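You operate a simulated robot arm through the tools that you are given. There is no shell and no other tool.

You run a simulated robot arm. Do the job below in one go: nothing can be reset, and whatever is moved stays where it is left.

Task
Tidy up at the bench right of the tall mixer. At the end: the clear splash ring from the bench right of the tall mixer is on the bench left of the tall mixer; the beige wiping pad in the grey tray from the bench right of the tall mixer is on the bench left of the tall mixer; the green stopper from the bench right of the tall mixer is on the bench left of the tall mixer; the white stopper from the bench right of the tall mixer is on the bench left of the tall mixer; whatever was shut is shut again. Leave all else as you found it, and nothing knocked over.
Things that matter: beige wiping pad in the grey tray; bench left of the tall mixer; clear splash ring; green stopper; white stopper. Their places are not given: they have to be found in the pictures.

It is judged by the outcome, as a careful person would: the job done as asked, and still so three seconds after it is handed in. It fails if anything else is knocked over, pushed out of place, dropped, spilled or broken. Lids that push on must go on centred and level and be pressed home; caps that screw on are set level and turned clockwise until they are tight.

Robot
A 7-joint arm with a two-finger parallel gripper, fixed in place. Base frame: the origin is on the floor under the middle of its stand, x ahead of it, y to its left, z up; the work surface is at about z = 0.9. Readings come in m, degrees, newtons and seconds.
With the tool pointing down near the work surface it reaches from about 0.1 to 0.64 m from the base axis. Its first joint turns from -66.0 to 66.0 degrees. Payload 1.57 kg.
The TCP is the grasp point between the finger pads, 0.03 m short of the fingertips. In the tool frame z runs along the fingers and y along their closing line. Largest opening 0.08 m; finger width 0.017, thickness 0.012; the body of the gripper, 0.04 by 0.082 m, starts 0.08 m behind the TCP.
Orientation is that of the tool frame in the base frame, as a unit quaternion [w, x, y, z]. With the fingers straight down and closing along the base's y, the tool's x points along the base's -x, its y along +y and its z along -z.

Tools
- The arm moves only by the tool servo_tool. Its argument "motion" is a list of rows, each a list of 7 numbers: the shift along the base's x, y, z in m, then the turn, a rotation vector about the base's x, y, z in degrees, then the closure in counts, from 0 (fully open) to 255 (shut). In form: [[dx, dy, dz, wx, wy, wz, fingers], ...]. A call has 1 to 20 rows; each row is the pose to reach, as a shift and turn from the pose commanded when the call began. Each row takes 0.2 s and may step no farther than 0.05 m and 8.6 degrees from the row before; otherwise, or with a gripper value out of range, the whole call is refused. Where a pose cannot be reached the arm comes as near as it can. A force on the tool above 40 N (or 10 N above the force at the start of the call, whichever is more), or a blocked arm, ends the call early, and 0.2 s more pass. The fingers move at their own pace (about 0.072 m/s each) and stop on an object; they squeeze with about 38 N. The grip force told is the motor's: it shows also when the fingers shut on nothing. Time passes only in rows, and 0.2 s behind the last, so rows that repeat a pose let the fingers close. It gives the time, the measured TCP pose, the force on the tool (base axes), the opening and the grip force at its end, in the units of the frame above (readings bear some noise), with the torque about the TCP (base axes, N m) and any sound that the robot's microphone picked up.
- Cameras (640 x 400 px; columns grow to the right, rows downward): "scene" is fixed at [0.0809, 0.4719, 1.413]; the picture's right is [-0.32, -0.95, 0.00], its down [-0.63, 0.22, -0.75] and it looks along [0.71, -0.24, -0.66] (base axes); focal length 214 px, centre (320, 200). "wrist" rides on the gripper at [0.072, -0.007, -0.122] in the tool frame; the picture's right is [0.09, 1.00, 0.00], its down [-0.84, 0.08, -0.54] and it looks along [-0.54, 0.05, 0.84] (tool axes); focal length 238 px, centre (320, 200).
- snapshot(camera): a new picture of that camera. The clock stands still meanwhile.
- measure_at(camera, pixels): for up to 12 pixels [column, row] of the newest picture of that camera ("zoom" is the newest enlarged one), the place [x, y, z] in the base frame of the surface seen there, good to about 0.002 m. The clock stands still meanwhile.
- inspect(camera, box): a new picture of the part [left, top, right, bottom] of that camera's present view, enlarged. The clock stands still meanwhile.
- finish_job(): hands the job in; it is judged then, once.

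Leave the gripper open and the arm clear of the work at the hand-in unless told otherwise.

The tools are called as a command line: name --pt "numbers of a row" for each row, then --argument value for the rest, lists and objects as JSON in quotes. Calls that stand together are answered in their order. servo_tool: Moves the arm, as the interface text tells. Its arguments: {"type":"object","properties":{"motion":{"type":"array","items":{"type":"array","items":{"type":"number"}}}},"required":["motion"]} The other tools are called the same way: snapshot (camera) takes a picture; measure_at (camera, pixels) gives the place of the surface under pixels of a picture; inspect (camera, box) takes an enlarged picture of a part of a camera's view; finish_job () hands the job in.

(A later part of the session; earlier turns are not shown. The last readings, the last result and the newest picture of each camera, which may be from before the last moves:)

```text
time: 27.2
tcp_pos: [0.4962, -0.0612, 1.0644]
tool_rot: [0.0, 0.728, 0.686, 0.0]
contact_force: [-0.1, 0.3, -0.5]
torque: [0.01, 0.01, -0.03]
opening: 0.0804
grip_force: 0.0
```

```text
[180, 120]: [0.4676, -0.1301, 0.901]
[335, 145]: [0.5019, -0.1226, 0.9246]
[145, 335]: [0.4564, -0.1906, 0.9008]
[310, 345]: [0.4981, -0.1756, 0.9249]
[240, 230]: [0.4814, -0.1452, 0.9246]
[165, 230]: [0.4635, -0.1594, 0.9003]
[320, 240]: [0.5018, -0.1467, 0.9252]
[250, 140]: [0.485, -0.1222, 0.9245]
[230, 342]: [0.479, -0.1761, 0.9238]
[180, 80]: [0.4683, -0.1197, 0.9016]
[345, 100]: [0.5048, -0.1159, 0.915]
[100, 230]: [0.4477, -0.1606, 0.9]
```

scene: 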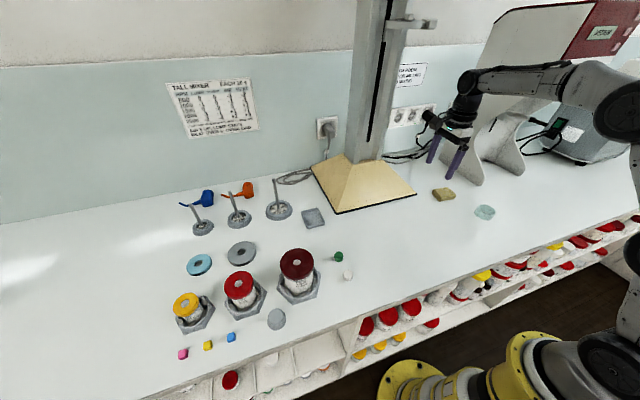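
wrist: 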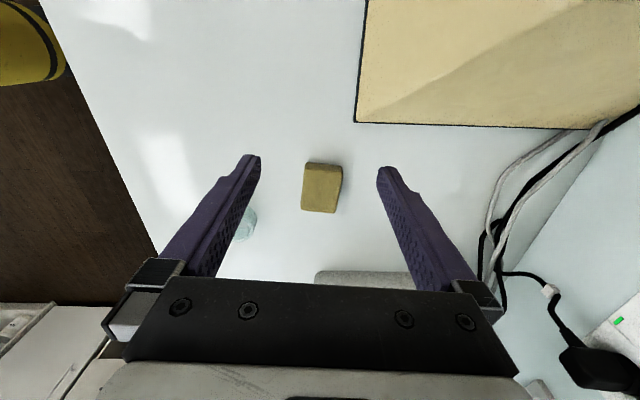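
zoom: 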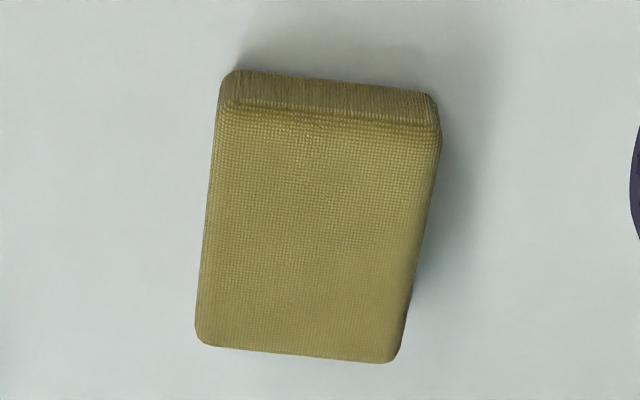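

The pad's edges are clear in this zoom. I'll measure points just inside its left and right top edges and at its two ends.

measure_at --camera "zoom" --pixels '[[217, 150], [435, 150], [205, 300], [412, 300], [210, 230], [424, 230], [320, 112], [300, 352], [230, 110], [425, 125], [215, 340], [385, 355]]'

```text
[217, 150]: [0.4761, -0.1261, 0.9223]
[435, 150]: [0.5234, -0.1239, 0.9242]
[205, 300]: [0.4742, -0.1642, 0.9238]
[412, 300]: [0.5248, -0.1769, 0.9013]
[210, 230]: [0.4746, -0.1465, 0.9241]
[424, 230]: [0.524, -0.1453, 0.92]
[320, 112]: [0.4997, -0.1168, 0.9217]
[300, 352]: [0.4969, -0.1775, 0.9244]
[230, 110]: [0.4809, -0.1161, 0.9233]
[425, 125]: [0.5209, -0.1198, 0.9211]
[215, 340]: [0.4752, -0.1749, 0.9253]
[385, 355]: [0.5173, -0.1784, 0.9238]
```

The pad measures about 0.062 x 0.048, 0.025 thick, centred at (0.4985, -0.147) and turned about -3.5°. To keep the fingertips above the tray rim later, I'll grip only its upper half, at TCP z≈0.943. I'll move over it and go down, still open.

servo_tool --pt "0.0023 -0.043 0 0 0 0 0" --pt "0.0023 -0.0858 0 0 0 0 0" --pt "0.0023 -0.0858 -0.045 0 0 0 0" --pt "0.0023 -0.0858 -0.09 0 0 0 0" --pt "0.0023 -0.0858 -0.11 0 0 0 0" --pt "0.0023 -0.0858 -0.121 0 0 0 0" --pt "0.0023 -0.0858 -0.121 0 0 0 0"

snapshot --camera "wrist"

inspect --camera "scene" --box '[400, 130, 500, 220]'

```text
time: 28.8
tcp_pos: [0.4995, -0.1445, 0.943]
tool_rot: [0.0, 0.728, 0.686, 0.0]
contact_force: [0.1, -0.9, 0.5]
torque: [0.01, -0.01, -0.01]
opening: 0.0799
grip_force: 0.1
```

```text
taken
```

wrist: 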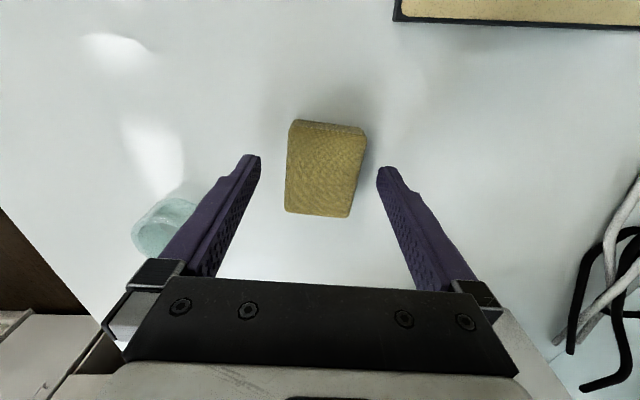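

```text
4.44 times, centred on (450, 175) of scene
```

zoom: 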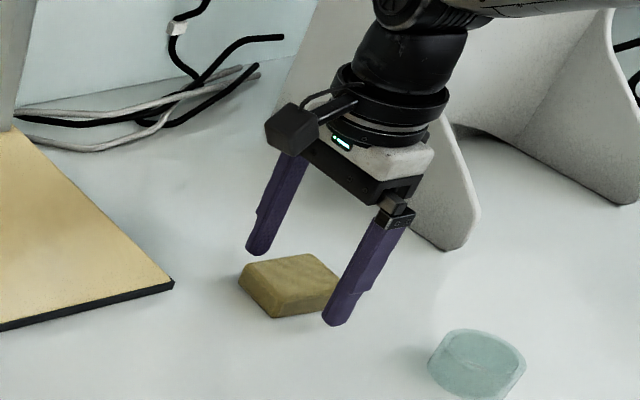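

The pad sits between the open fingers. I'll measure its two ends and two sides here, so I know exactly where it lies relative to the TCP before closing.

inspect --camera "wrist" --box '[260, 105, 388, 230]'

measure_at --camera "wrist" --pixels '[[300, 128], [330, 130], [358, 134], [295, 208], [320, 212], [345, 213], [290, 150], [287, 200], [363, 160], [352, 200], [326, 170], [275, 170]]'

```text
3.20 times, centred on (324, 168) of wrist
```

zoom: 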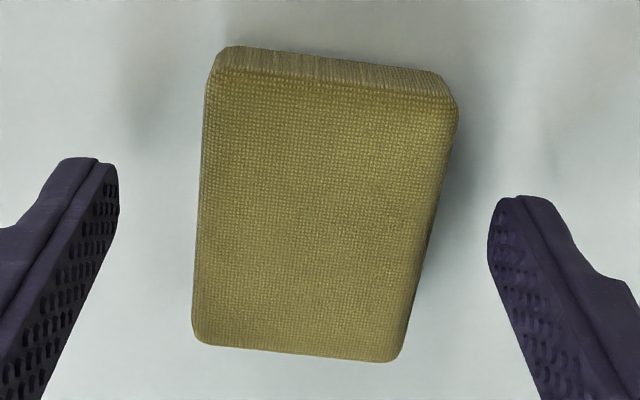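

```text
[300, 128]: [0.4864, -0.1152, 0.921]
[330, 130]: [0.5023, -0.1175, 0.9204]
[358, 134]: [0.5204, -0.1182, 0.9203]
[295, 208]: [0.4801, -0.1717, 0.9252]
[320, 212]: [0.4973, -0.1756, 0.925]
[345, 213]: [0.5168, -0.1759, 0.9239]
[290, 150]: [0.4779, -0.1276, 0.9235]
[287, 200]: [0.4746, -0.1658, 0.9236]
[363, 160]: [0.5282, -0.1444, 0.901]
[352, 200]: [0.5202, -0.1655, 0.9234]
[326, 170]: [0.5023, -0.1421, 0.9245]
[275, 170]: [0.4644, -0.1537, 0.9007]
```

The pad spans y -0.116 to -0.178 (centre -0.147). I'll shift 2 mm to centre on it and close.

servo_tool --pt "0 -0.0022 0 0 0 0 0" --pt "0 -0.0022 0 0 0 0 0" --pt "0 -0.0022 0 0 0 0 255" --pt "0 -0.0022 0 0 0 0 255" --pt "0 -0.0022 0 0 0 0 255" --pt "0 -0.0022 0 0 0 0 255" --pt "0 -0.0022 0 0 0 0 255"

snapshot --camera "wrist"

```text
time: 30.4
tcp_pos: [0.4982, -0.1479, 0.9437]
tool_rot: [0.0, 0.728, 0.686, 0.0]
contact_force: [-0.2, -0.2, -0.3]
torque: [0.02, -0.01, -0.05]
opening: 0.0484
grip_force: 38.4
```

```text
taken
```

wrist: 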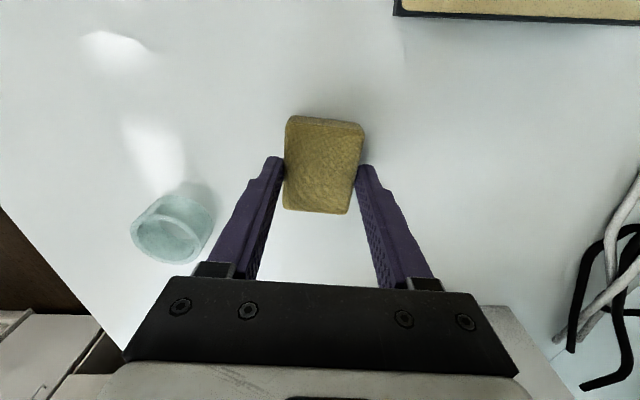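

The pad is gripped at its 0.048 width. I'll lift it clear, carry it back and around in front of the mixer base, turn the gripper back +93.4° on the way and stop short of the tray at about (0.468, 0.337, 1.05).

servo_tool --pt "0 0 0.03 0 0 0 255" --pt "0 0 0.07 0 0 0 255" --pt "-0.03 0 0.1 0 0 0 255" --pt "-0.06 0.02 0.11 0 0 8 255" --pt "-0.085 0.05 0.11 0 0 16 255" --pt "-0.1 0.09 0.11 0 0 24 255" --pt "-0.105 0.13 0.11 0 0 32 255" --pt "-0.105 0.17 0.11 0 0 40 255" --pt "-0.105 0.21 0.11 0 0 48 255" --pt "-0.105 0.25 0.11 0 0 56 255" --pt "-0.105 0.29 0.11 0 0 64 255" --pt "-0.105 0.33 0.11 0 0 72 255" --pt "-0.105 0.37 0.11 0 0 80 255" --pt "-0.1 0.41 0.11 0 0 88 255" --pt "-0.085 0.45 0.11 0 0 93.4 255" --pt "-0.06 0.4845 0.11 0 0 93.4 255" --pt "-0.03 0.4845 0.11 0 0 93.4 255" --pt "-0.03 0.4845 0.11 0 0 93.4 255"

snapshot --camera "wrist"

snapshot --camera "scene"

```text
time: 34.2
tcp_pos: [0.4692, 0.3369, 1.0536]
tool_rot: [0.0, 0.0, 1.0, 0.0]
contact_force: [0.2, 0.7, -0.9]
torque: [-0.02, 0.02, 0.0]
opening: 0.0485
grip_force: 37.7
```

```text
taken
```

wrist: 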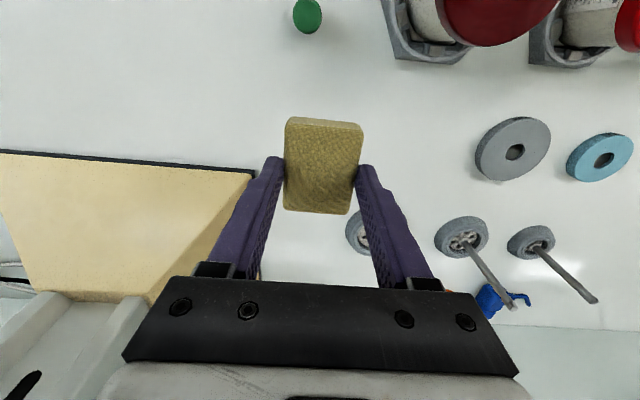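

```text
taken
```

scene: 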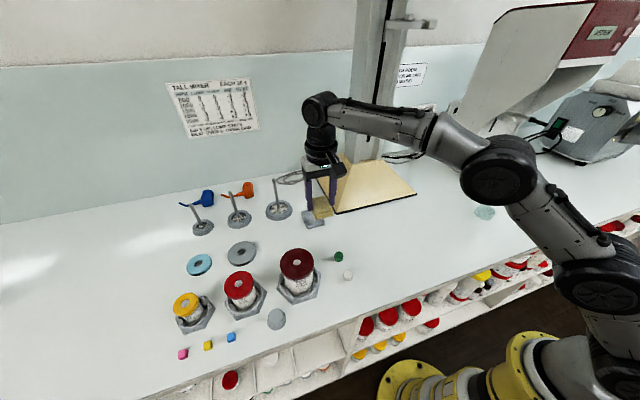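

The pad is held level. I'll zoom in to find its ends relative to the TCP (0.469, 0.337), and see how the tray looks from the scene camera.

inspect --camera "wrist" --box '[260, 105, 388, 230]'

measure_at --camera "wrist" --pixels '[[292, 120], [325, 123], [356, 127], [290, 206], [318, 210], [343, 212], [290, 122], [355, 129], [290, 150], [355, 150], [325, 170], [325, 127]]'

inspect --camera "scene" --box '[270, 150, 366, 230]'

```text
3.20 times, centred on (324, 168) of wrist
```

zoom: 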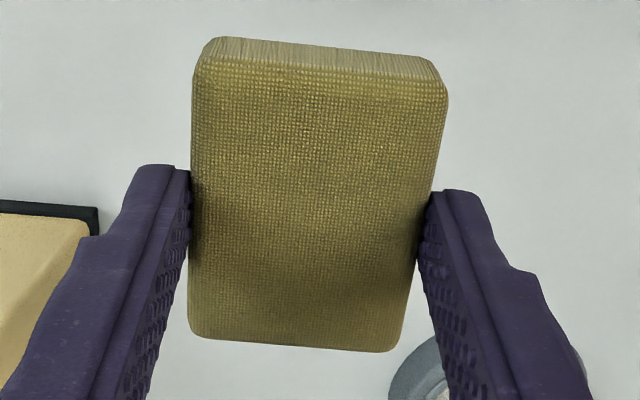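

```text
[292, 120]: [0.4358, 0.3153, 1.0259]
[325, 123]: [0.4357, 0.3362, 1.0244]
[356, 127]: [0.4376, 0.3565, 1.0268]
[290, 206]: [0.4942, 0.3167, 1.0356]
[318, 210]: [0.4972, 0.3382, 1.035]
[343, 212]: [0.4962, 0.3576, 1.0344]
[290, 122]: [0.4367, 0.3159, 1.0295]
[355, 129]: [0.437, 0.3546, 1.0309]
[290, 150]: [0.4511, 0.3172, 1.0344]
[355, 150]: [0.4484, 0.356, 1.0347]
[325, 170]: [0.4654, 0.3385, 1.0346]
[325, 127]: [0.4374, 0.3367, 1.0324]
```

```text
5.00 times, centred on (318, 190) of scene
```

zoom: 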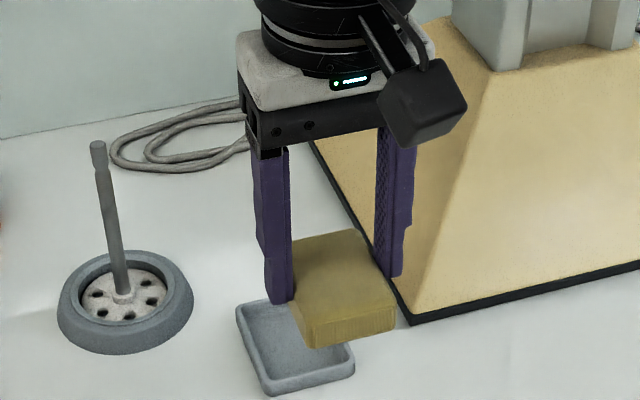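

The pad centre is about 2 mm behind the TCP and sits square to the tool, and it is about 0.0627 long. The tray's inside length is only ~0.066, so I need its position precisely. I'll measure several rim points in this scene zoom.

measure_at --camera "zoom" --pixels '[[242, 320], [250, 345], [258, 365], [285, 384], [310, 378], [335, 370], [282, 392], [310, 386], [345, 362], [290, 360], [270, 330], [330, 350]]'

inspect --camera "scene" --box '[304, 196, 352, 236]'

```text
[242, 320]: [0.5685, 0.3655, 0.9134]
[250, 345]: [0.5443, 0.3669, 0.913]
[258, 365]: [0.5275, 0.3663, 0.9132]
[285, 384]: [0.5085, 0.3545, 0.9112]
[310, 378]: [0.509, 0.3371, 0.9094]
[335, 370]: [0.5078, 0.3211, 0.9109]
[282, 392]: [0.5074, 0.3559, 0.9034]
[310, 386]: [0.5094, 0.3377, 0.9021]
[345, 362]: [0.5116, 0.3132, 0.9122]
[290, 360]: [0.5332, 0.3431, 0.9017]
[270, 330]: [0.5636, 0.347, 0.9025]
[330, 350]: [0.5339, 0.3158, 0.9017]
```

```text
10.00 times, centred on (328, 216) of scene
```

zoom: 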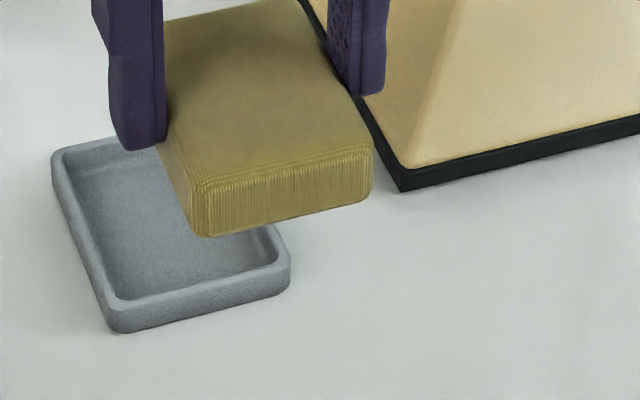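

In this 10x zoom the tray's near rim runs from about (112, 305) to (285, 262). I'll measure points along the rim top, its inner edge and the left rim.

measure_at --camera "zoom" --pixels '[[130, 302], [180, 290], [230, 278], [270, 267], [150, 288], [200, 280], [130, 325], [200, 308], [60, 175], [80, 230], [100, 280], [110, 140]]'

```text
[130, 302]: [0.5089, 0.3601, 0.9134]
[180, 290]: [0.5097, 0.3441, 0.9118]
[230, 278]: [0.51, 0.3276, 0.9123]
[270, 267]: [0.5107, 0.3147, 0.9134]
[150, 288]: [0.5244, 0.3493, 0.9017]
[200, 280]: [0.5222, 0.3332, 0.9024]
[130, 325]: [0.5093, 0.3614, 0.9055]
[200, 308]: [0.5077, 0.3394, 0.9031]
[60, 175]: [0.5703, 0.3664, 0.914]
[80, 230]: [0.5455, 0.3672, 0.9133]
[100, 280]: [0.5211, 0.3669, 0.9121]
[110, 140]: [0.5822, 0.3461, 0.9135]
```

The two cameras differ by a couple of mm, so I'll compare the pad and tray in the same camera. I'll measure points on the pad's near face and sides in this same zoom.

measure_at --camera "zoom" --pixels '[[220, 205], [290, 190], [355, 175], [220, 228], [290, 212], [360, 190], [190, 190], [175, 160], [200, 170], [345, 130], [270, 140], [250, 60]]'

```text
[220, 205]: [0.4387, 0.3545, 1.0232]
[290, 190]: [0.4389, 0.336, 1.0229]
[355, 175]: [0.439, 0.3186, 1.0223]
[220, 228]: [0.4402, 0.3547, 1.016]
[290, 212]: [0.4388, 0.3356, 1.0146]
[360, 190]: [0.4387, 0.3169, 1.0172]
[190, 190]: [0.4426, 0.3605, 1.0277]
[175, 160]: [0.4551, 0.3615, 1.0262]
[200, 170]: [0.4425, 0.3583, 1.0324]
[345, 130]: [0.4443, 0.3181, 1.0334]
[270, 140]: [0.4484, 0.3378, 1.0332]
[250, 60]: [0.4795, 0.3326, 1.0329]
```

In both cameras the pad has to move about +0.075 in x and almost nothing in y to be centred in the tray. I'll lower in front of the tray to TCP z≈0.968, with the pad bottom above the rim, and then slide forward over it.

servo_tool --pt "0 0 -0.04 0 0 0 255" --pt "0 0 -0.07 0 0 0 255" --pt "0 0 -0.083 0 0 0 255" --pt "0.025 0.0003 -0.083 0 0 0 255" --pt "0.05 0.0003 -0.083 0 0 0 255" --pt "0.07 0.0003 -0.083 0 0 0 255" --pt "0.075 0.0003 -0.083 0 0 0 255" --pt "0.075 0.0003 -0.083 0 0 0 255"

snapshot --camera "wrist"

inspect --camera "scene" --box '[290, 190, 346, 236]'

```text
time: 36.0
tcp_pos: [0.5429, 0.3357, 0.9706]
tool_rot: [0.0, 0.0, 1.0, 0.0]
contact_force: [0.7, -1.0, 0.2]
torque: [0.02, -0.03, -0.01]
opening: 0.0484
grip_force: 37.4
```

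```text
taken
```

wrist: 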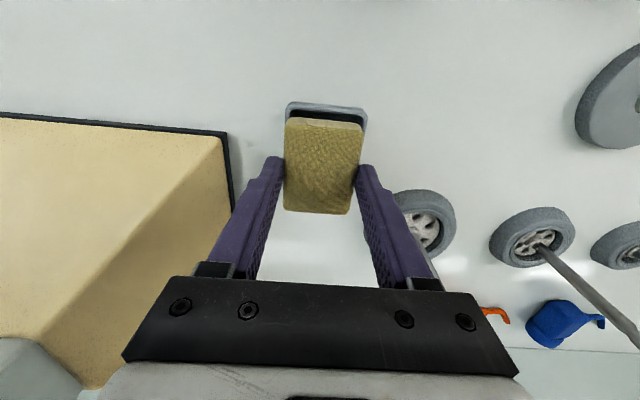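

```text
8.70 times, centred on (318, 213) of scene
```

zoom: 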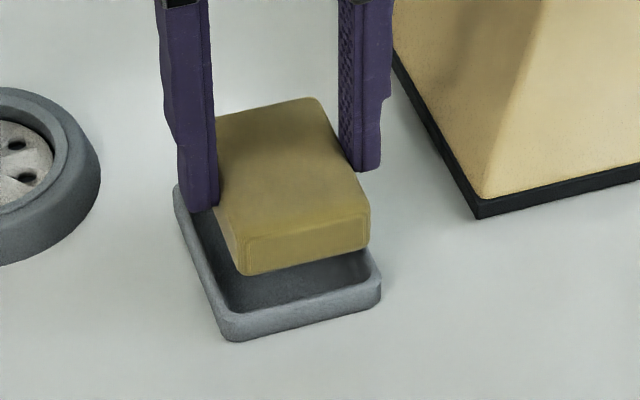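

The pad is now above the tray. I'll measure the pad's faces and the tray rim together in this scene zoom, and look in the wrist zoom too.

measure_at --camera "zoom" --pixels '[[260, 258], [310, 248], [355, 240], [235, 250], [225, 230], [240, 322], [300, 308], [360, 292], [200, 265], [210, 290], [220, 312], [370, 270]]'

inspect --camera "wrist" --box '[270, 90, 382, 220]'

measure_at --camera "wrist" --pixels '[[290, 120], [325, 124], [356, 127], [295, 106], [325, 108], [360, 112], [287, 110], [365, 118], [325, 114], [318, 210], [289, 150], [359, 150]]'

```text
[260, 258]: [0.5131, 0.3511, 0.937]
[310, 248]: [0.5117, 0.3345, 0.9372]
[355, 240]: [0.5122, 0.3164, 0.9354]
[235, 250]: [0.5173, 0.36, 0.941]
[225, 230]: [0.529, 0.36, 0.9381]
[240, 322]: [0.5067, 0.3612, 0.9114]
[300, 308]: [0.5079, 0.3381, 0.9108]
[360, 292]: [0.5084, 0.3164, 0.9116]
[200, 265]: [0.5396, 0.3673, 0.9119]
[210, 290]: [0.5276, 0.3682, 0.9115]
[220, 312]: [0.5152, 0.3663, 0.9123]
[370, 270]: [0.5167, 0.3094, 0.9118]
```

```text
3.08 times, centred on (326, 155) of wrist
```

zoom: 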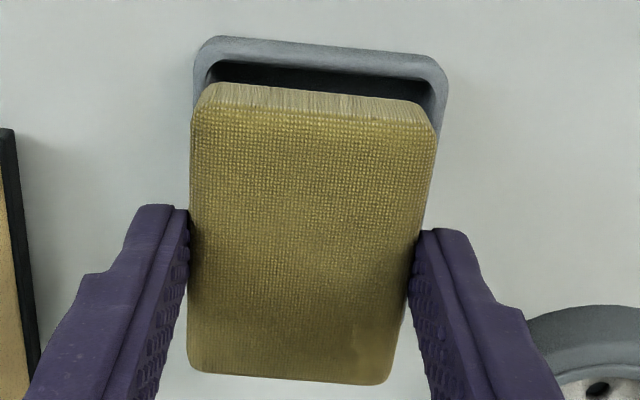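

```text
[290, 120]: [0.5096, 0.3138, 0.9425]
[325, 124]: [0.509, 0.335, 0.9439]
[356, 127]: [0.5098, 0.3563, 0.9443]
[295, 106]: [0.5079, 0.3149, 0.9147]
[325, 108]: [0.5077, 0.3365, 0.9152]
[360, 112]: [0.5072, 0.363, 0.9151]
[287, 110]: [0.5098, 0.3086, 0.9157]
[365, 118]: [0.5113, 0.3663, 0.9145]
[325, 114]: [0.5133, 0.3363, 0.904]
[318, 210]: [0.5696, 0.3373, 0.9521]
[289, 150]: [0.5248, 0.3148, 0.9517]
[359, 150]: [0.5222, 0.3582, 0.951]
```

The two cameras disagree by 1–2 mm in y, so I'll zoom tighter on the near end of the tray and pad in the wrist view and compare the gaps left and right by pixels.

inspect --camera "wrist" --box '[278, 92, 374, 152]'

inspect --camera "scene" --box '[306, 206, 338, 232]'

```text
6.67 times, centred on (326, 122) of wrist
```

zoom: 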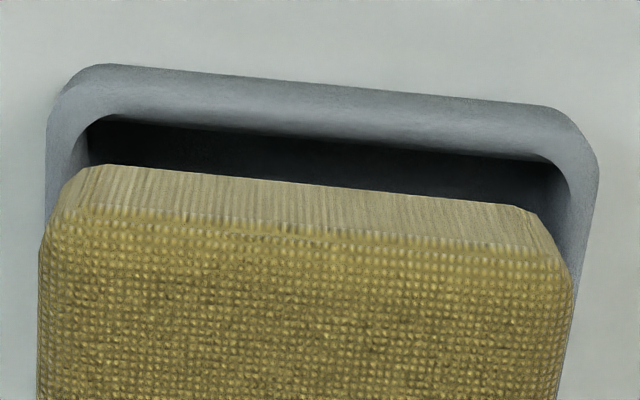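

```text
15.38 times, centred on (322, 219) of scene
```

zoom: 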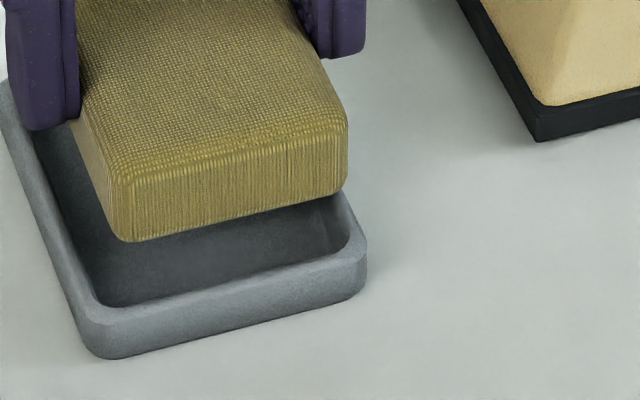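

By pixel geometry in both cameras, the pad needs to shift about +2.6 mm in y to be centred between the tray's side walls. I'll make that shift and lower to just above the rim, where parallax is smaller, then look again.

servo_tool --pt "0 0.0026 0 0 0 0 255" --pt "0 0.0026 -0.005 0 0 0 255" --pt "0 0.0026 -0.009 0 0 0 255" --pt "0 0.0026 -0.009 0 0 0 255"

inspect --camera "wrist" --box '[278, 92, 374, 152]'

inspect --camera "scene" --box '[300, 200, 340, 232]'

```text
time: 37.0
tcp_pos: [0.5454, 0.3377, 0.9602]
tool_rot: [0.0, 0.0, 1.0, 0.0]
contact_force: [-0.2, -0.4, -0.5]
torque: [0.01, -0.04, 0.0]
opening: 0.0483
grip_force: 38.7
```

```text
6.67 times, centred on (326, 122) of wrist
```

zoom: 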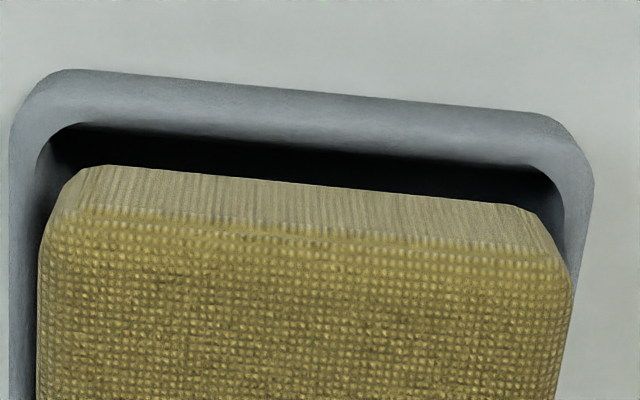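

```text
12.50 times, centred on (320, 216) of scene
```

zoom: 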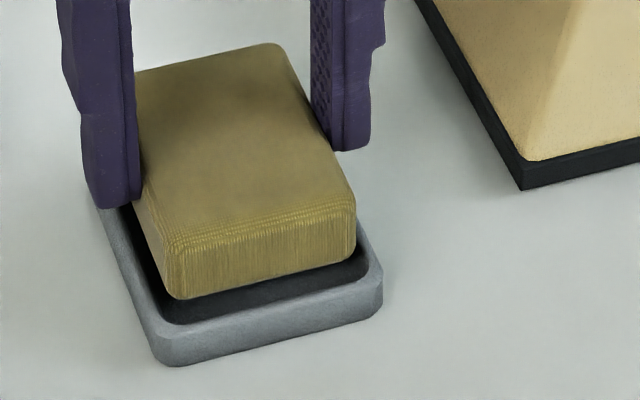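

The pad is now centred in y and parallel to the rim. The near gap looks slightly large, so I'll shift back 1 mm and lower gently into the tray, watching the force.

servo_tool --pt "-0.001 0 0 0 0 0 255" --pt "-0.001 0 -0.003 0 0 0 255" --pt "-0.001 0 -0.006 0 0 0 255" --pt "-0.001 0 -0.008 0 0 0 255" --pt "-0.001 0 -0.01 0 0 0 255" --pt "-0.001 0 -0.01 0 0 0 255"

inspect --camera "wrist" --box '[278, 92, 374, 152]'

inspect --camera "scene" --box '[300, 200, 340, 232]'

```text
time: 38.4
tcp_pos: [0.5424, 0.3383, 0.9502]
tool_rot: [0.0, 0.001, 1.0, 0.0]
contact_force: [1.1, 0.7, 0.4]
torque: [0.0, -0.06, 0.03]
opening: 0.0486
grip_force: 37.5
```

```text
6.67 times, centred on (326, 122) of wrist
```

zoom: 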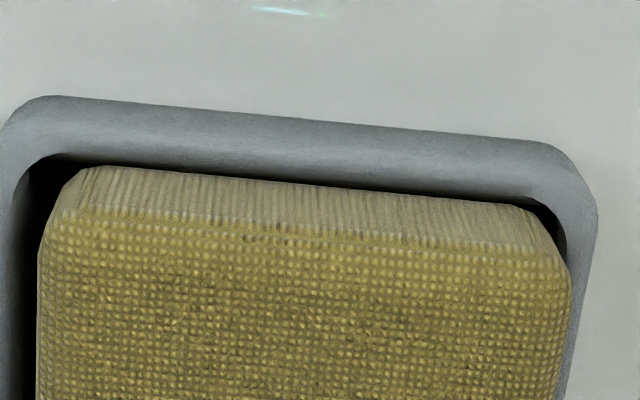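

```text
12.50 times, centred on (320, 216) of scene
```

zoom: 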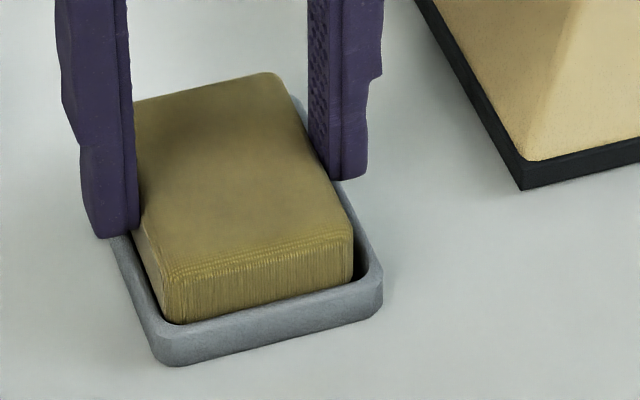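

The pad is entering the tray with no force. I'll lower it in small steps until it rests on the tray floor, then check the force.

servo_tool --pt "0 0 -0.001 0 0 0 255" --pt "0 0 -0.002 0 0 0 255" --pt "0 0 -0.003 0 0 0 255" --pt "0 0 -0.003 0 0 0 255"

inspect --camera "scene" --box '[300, 200, 340, 232]'

```text
time: 39.4
tcp_pos: [0.5436, 0.3393, 0.9487]
tool_rot: [0.0, 0.001, 1.0, 0.0]
contact_force: [3.0, -0.5, 1.3]
torque: [-0.06, -0.07, 0.06]
opening: 0.0483
grip_force: 37.6
```

```text
12.50 times, centred on (320, 216) of scene
```

zoom: 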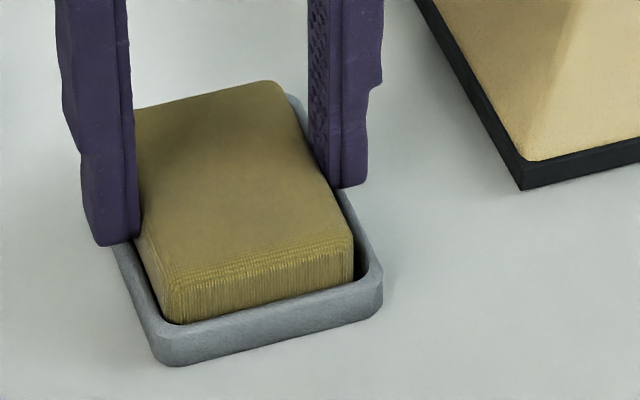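

There is +3 N in x, so the pad's near face is touching the near wall lightly. I'll ease forward 1.5 mm and re-read.

servo_tool --pt "0.0008 0 0.0005 0 0 0 255" --pt "0.0015 0 0.0005 0 0 0 255" --pt "0.0015 0 0.0005 0 0 0 255"

```text
time: 40.2
tcp_pos: [0.5439, 0.3394, 0.9476]
tool_rot: [0.0, 0.0, 1.0, 0.0]
contact_force: [0.9, 0.4, 0.0]
torque: [-0.01, 0.0, 0.01]
opening: 0.0483
grip_force: 37.5
```

Force is back near zero. I'll lower again in half-millimetre steps to find the floor.

servo_tool --pt "0 0 -0.0005 0 0 0 255" --pt "0 0 -0.001 0 0 0 255" --pt "0 0 -0.0015 0 0 0 255" --pt "0 0 -0.0015 0 0 0 255"

inspect --camera "wrist" --box '[270, 90, 382, 220]'

inspect --camera "scene" --box '[300, 200, 340, 232]'

```text
time: 41.2
tcp_pos: [0.5438, 0.3394, 0.9464]
tool_rot: [0.002, 0.0, 1.0, 0.001]
contact_force: [-1.8, 0.9, 2.4]
torque: [0.02, -0.02, 0.04]
opening: 0.0484
grip_force: 37.7
```

```text
3.08 times, centred on (326, 155) of wrist
```

zoom: 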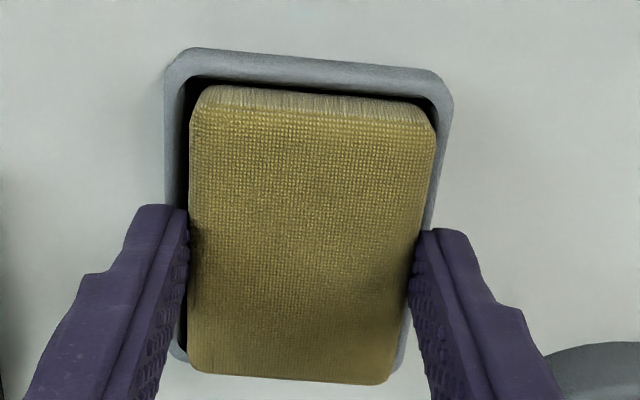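

```text
12.50 times, centred on (320, 216) of scene
```

zoom: 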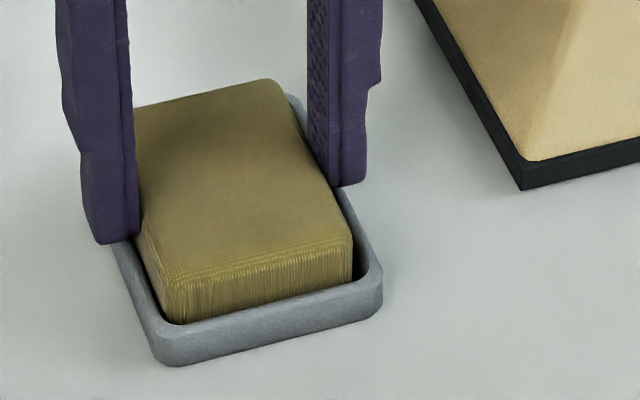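

There is 2.4 N upward at z=0.9464, so the pad rests on the tray floor, with rim visible around it. I'll open the fingers moderately above the rim and look before rising.

servo_tool --pt "0 0 0.0003 0 0 0 90" --pt "0 0 0.0003 0 0 0 75" --pt "0 0 0.0003 0 0 0 55" --pt "0 0 0.0003 0 0 0 55"

inspect --camera "wrist" --box '[270, 90, 382, 220]'

inspect --camera "scene" --box '[300, 200, 340, 232]'

```text
time: 42.2
tcp_pos: [0.5453, 0.3382, 0.9458]
tool_rot: [0.0, 0.0, 1.0, -0.001]
contact_force: [0.4, 1.1, 0.2]
torque: [0.0, 0.0, 0.01]
opening: 0.0623
grip_force: 0.1
```

```text
3.08 times, centred on (326, 155) of wrist
```

zoom: 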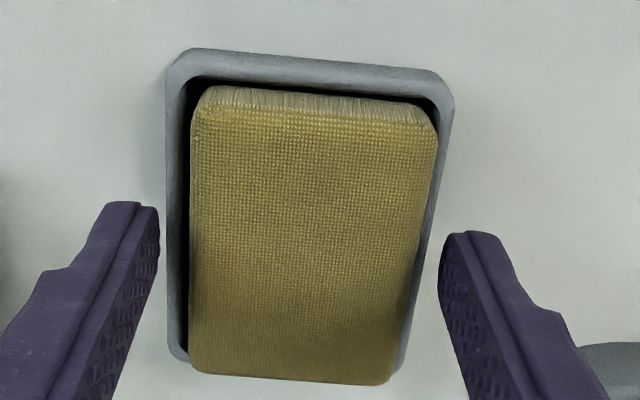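

```text
12.50 times, centred on (320, 216) of scene
```

zoom: 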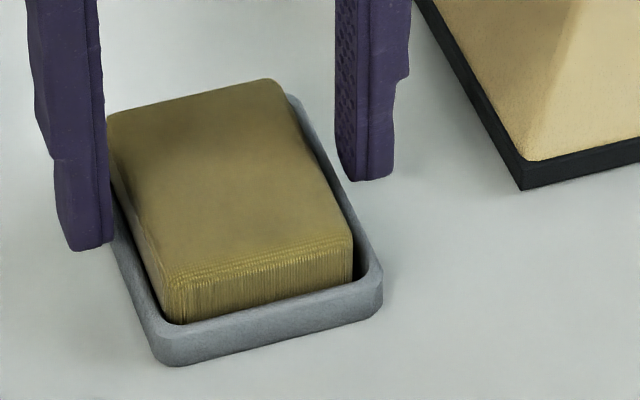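

The pad stays in the tray as the fingers open. I'll rise, back off and then check that it lies flat.

servo_tool --pt "0 0 0.03 0 0 0 40" --pt "0 0 0.06 0 0 0 0" --pt "-0.03 -0.01 0.09 0 0 0 0" --pt "-0.07 -0.02 0.11 0 0 0 0" --pt "-0.11 -0.03 0.12 0 0 0 0" --pt "-0.14 -0.03 0.13 0 0 0 0" --pt "-0.14 -0.03 0.13 0 0 0 0"

snapshot --camera "wrist"

inspect --camera "wrist" --box '[290, 170, 386, 260]'

inspect --camera "scene" --box '[270, 190, 374, 290]'

```text
time: 43.8
tcp_pos: [0.406, 0.3092, 1.0789]
tool_rot: [0.0, 0.001, 1.0, 0.0]
contact_force: [0.1, 0.5, 0.2]
torque: [0.0, -0.01, 0.02]
opening: 0.0801
grip_force: 0.0
out of reach, approached as far as the arm can: row 1, 2
```

```text
taken
```

wrist: 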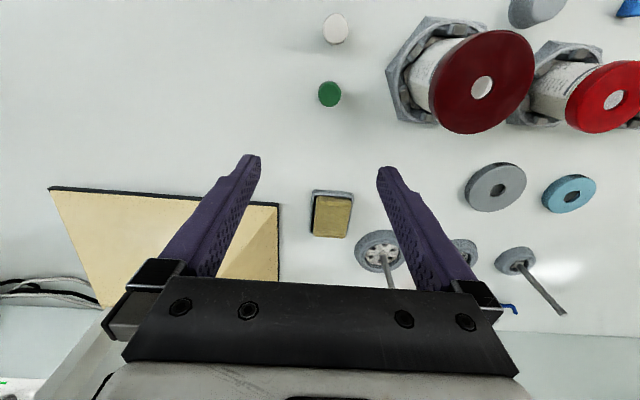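

```text
4.44 times, centred on (338, 215) of wrist
```

zoom: 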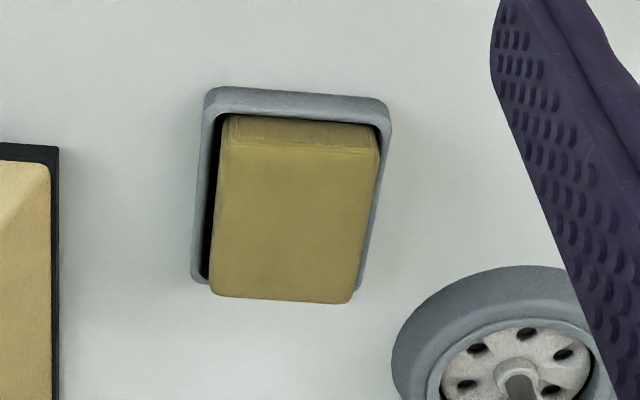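

```text
4.00 times, centred on (322, 240) of scene
```

zoom: 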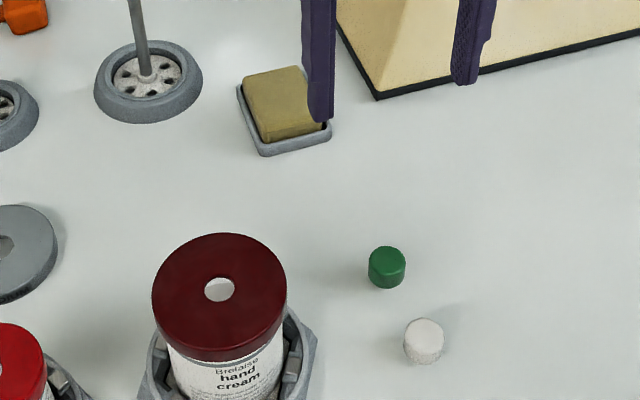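

Pad, green and white all look right. I'll measure heights over the pad's top from the wrist picture to confirm it lies flat on the floor and not on the far rim.

measure_at --camera "wrist" --pixels '[[322, 203], [346, 206], [320, 215], [343, 217], [332, 212], [318, 230], [341, 233], [330, 222], [330, 232], [316, 193], [350, 197], [312, 220]]'

measure_at --camera "scene" --pixels '[[318, 212], [336, 222], [340, 205]]'

inspect --camera "scene" --box '[322, 200, 354, 228]'

```text
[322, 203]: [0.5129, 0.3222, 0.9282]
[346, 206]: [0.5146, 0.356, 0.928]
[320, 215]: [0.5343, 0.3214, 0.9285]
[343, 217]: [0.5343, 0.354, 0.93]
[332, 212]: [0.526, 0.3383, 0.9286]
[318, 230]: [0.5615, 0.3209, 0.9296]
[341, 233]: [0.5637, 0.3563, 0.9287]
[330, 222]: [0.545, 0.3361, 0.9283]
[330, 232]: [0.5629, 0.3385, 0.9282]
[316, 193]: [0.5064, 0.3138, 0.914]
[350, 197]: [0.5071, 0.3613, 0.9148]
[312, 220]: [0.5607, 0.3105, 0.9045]
```

```text
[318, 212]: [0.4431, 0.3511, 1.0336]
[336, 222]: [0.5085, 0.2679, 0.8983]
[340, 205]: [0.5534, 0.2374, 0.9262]
```

```text
14.29 times, centred on (338, 214) of scene
```

zoom: 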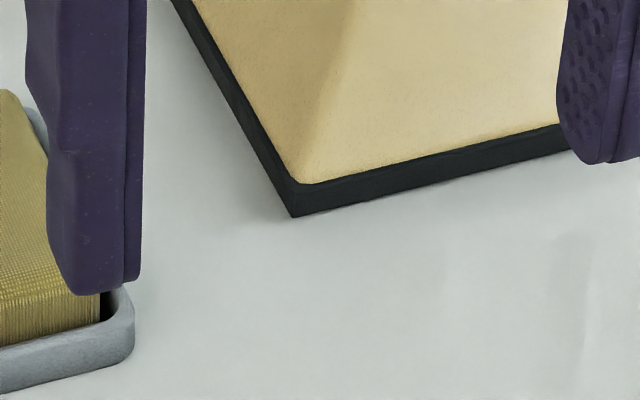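

The pad top is flat at z≈0.929 everywhere, so it lies on the tray floor. Last is the clear ring: I'll travel back right, open and high, to above (0.378, -0.208).

servo_tool --pt "-0.005 -0.047 0 0 0 0 0" --pt "-0.01 -0.095 0 0 0 0 0" --pt "-0.015 -0.143 0 0 0 0 0" --pt "-0.02 -0.191 0 0 0 0 0" --pt "-0.025 -0.239 0 0 0 0 0" --pt "-0.028 -0.287 0 0 0 0 0" --pt "-0.028 -0.335 0 0 0 0 0" --pt "-0.028 -0.383 0 0 0 0 0" --pt "-0.028 -0.431 -0.01 0 0 0 0" --pt "-0.028 -0.476 -0.03 0 0 0 0" --pt "-0.028 -0.517 -0.045 0 0 0 0" --pt "-0.028 -0.517 -0.06 0 0 0 0" --pt "-0.028 -0.517 -0.06 0 0 0 0"

snapshot --camera "wrist"

inspect --camera "wrist" --box '[270, 100, 390, 200]'

```text
time: 46.6
tcp_pos: [0.3768, -0.2057, 1.0164]
tool_rot: [0.001, 0.001, 1.0, 0.0]
contact_force: [0.6, 0.9, -0.4]
torque: [-0.03, 0.03, 0.0]
opening: 0.0801
grip_force: 0.1
```

```text
taken
```

wrist: 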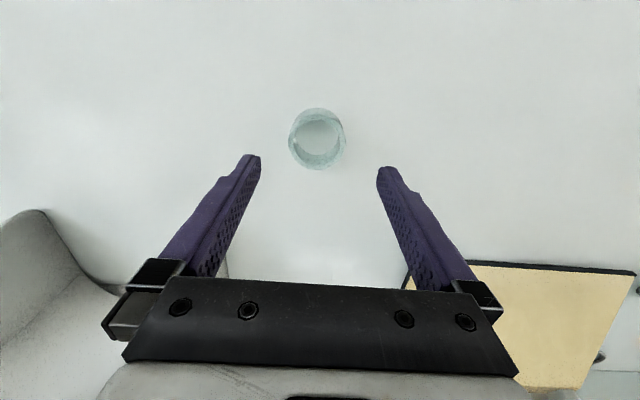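

```text
4.00 times, centred on (330, 150) of wrist
```

zoom: 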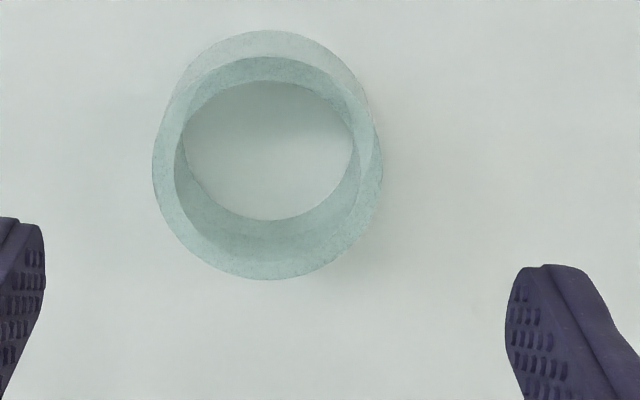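

The ring's rim centre works out at (0.378, -0.209), 0.054 across, so it fits between the open fingers. I'll shift 3 mm, go down to TCP z≈0.935 with fingers open, and check.

servo_tool --pt "0.001 -0.003 -0.02 0 0 0 0" --pt "0.001 -0.003 -0.05 0 0 0 0" --pt "0.001 -0.003 -0.072 0 0 0 0" --pt "0.001 -0.003 -0.0815 0 0 0 0" --pt "0.001 -0.003 -0.0815 0 0 0 0"

snapshot --camera "wrist"

inspect --camera "scene" --box '[440, 160, 536, 236]'

```text
time: 47.8
tcp_pos: [0.3751, -0.2098, 0.9358]
tool_rot: [0.0, 0.001, 1.0, 0.0]
contact_force: [-0.7, 0.6, -0.4]
torque: [-0.02, 0.01, -0.01]
opening: 0.0799
grip_force: 0.1
```

```text
taken
```

wrist: 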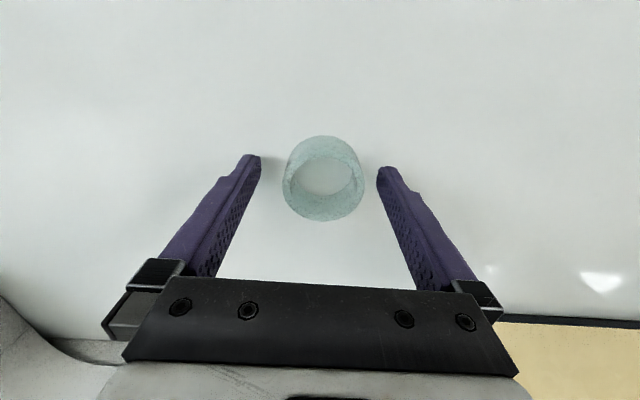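

```text
5.26 times, centred on (488, 198) of scene
```

zoom: 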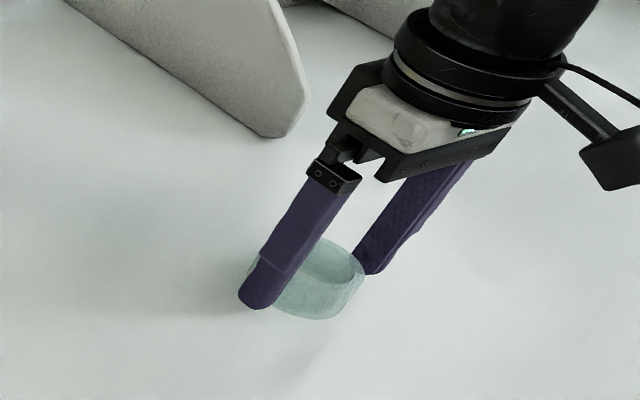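

The ring's centre is about 2 mm forward and 2 mm left of the TCP. I'll correct that, then close gently on it, commanding only a little under its diameter and reading the grip force.

servo_tool --pt "0.002 0.0018 -0.001 0 0 0 0" --pt "0.002 0.0018 -0.001 0 0 0 60" --pt "0.002 0.0018 -0.001 0 0 0 80" --pt "0.002 0.0018 -0.001 0 0 0 110" --pt "0.002 0.0018 -0.001 0 0 0 110" --pt "0.002 0.0018 -0.001 0 0 0 110"

snapshot --camera "wrist"

```text
time: 49.2
tcp_pos: [0.3781, -0.2087, 0.9346]
tool_rot: [-0.001, 0.0, 1.0, -0.001]
contact_force: [-0.3, 0.9, 0.7]
torque: [0.05, 0.02, 0.01]
opening: 0.0529
grip_force: 38.2
```

```text
taken
```

wrist: 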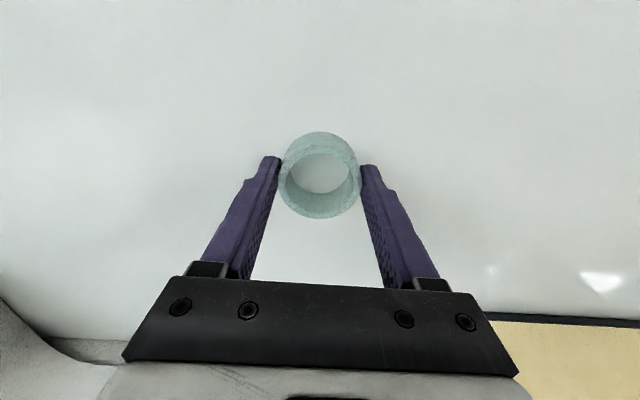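

The ring is held (opening 0.0529). I'll lift it, carry it left in front of the mixer base to about (0.445, 0.325) and stop high.

servo_tool --pt "0 0 0.035 0 0 0 110" --pt "0 0 0.08 0 0 0 110" --pt "0 0.03 0.11 0 0 0 110" --pt "0 0.07 0.11 0 0 0 110" --pt "0 0.115 0.11 0 0 0 110" --pt "0 0.16 0.11 0 0 0 110" --pt "0 0.205 0.11 0 0 0 110" --pt "0 0.25 0.11 0 0 0 110" --pt "0 0.295 0.11 0 0 0 110" --pt "0 0.34 0.11 0 0 0 110" --pt "0.01 0.385 0.11 0 0 0 110" --pt "0.025 0.43 0.11 0 0 0 110" --pt "0.045 0.47 0.11 0 0 0 110" --pt "0.06 0.505 0.11 0 0 0 110" --pt "0.067 0.534 0.11 0 0 0 110" --pt "0.067 0.534 0.11 0 0 0 110"

snapshot --camera "wrist"

inspect --camera "scene" --box '[270, 180, 400, 290]'

```text
time: 52.6
tcp_pos: [0.4482, 0.3248, 1.0453]
tool_rot: [0.0, 0.0, 1.0, -0.001]
contact_force: [-0.8, 0.2, -0.1]
torque: [-0.01, 0.0, 0.05]
opening: 0.0528
grip_force: 37.8
```

```text
taken
```

wrist: 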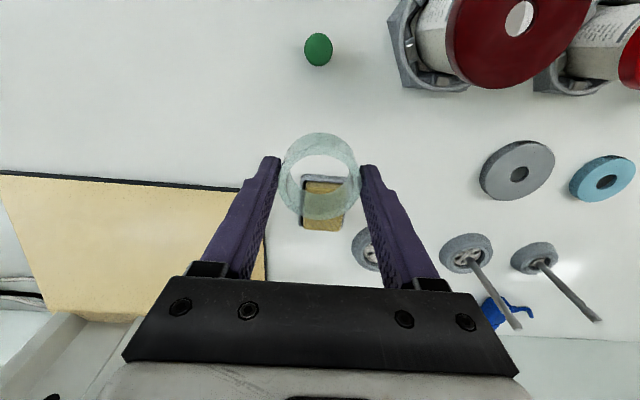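

```text
3.64 times, centred on (335, 235) of scene
```

zoom: 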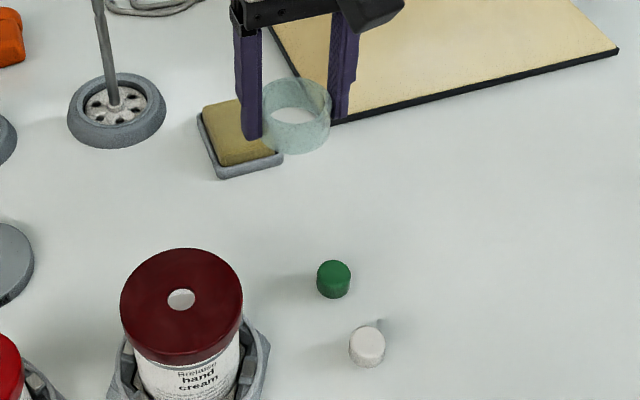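

The ring is above free bench between the tray and the green stopper. I'll lower it slowly to its grasp height.

servo_tool --pt "0 0 -0.045 0 0 0 110" --pt "0 0 -0.085 0 0 0 110" --pt "0 0 -0.102 0 0 0 110" --pt "0 0 -0.107 0 0 0 110" --pt "0 0 -0.1095 0 0 0 110" --pt "0 0 -0.1095 0 0 0 110"

inspect --camera "scene" --box '[290, 190, 386, 270]'

```text
time: 54.0
tcp_pos: [0.4454, 0.3252, 0.936]
tool_rot: [0.0, 0.001, 1.0, 0.0]
contact_force: [-0.8, 0.0, 0.8]
torque: [0.01, -0.02, 0.04]
opening: 0.0527
grip_force: 38.0
```

```text
5.00 times, centred on (338, 230) of scene
```

zoom: 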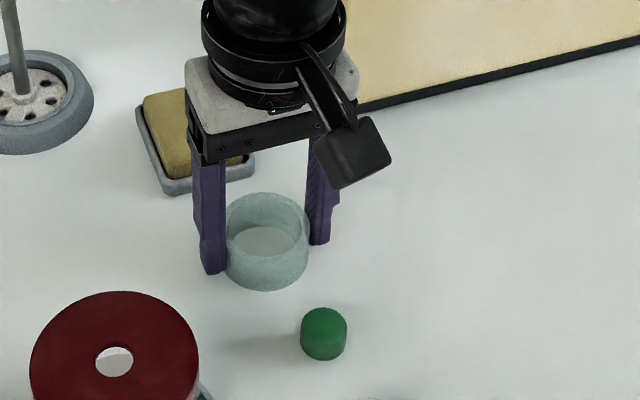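

It reads z≈0.936 with hardly any force. I'll lower about a millimetre more, watching for contact, then open to release.

servo_tool --pt "0 0 -0.0005 0 0 0 110" --pt "0 0 -0.001 0 0 0 110" --pt "0 0 -0.001 0 0 0 110"

```text
time: 54.8
tcp_pos: [0.4457, 0.3259, 0.9344]
tool_rot: [0.001, 0.001, 1.0, 0.0]
contact_force: [-2.0, -1.5, 8.9]
torque: [-0.14, 0.11, -0.03]
opening: 0.0527
grip_force: 38.3
```

The upward force is now 8.9 N, so the ring sits firmly on the bench. I'll ease up by half a millimetre and open.

servo_tool --pt "0 0 0.0005 0 0 0 110" --pt "0 0 0.0005 0 0 0 75" --pt "0 0 0.0005 0 0 0 55" --pt "0 0 0.0005 0 0 0 35" --pt "0 0 0.0005 0 0 0 35"

snapshot --camera "wrist"

```text
time: 56.0
tcp_pos: [0.4456, 0.3256, 0.9354]
tool_rot: [0.0, 0.001, 1.0, -0.001]
contact_force: [-0.4, -0.1, -0.2]
torque: [0.02, -0.03, -0.04]
opening: 0.0691
grip_force: 0.0
```

```text
taken
```

wrist: 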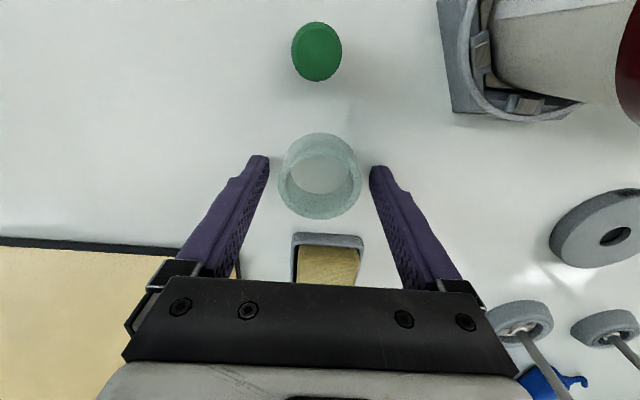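

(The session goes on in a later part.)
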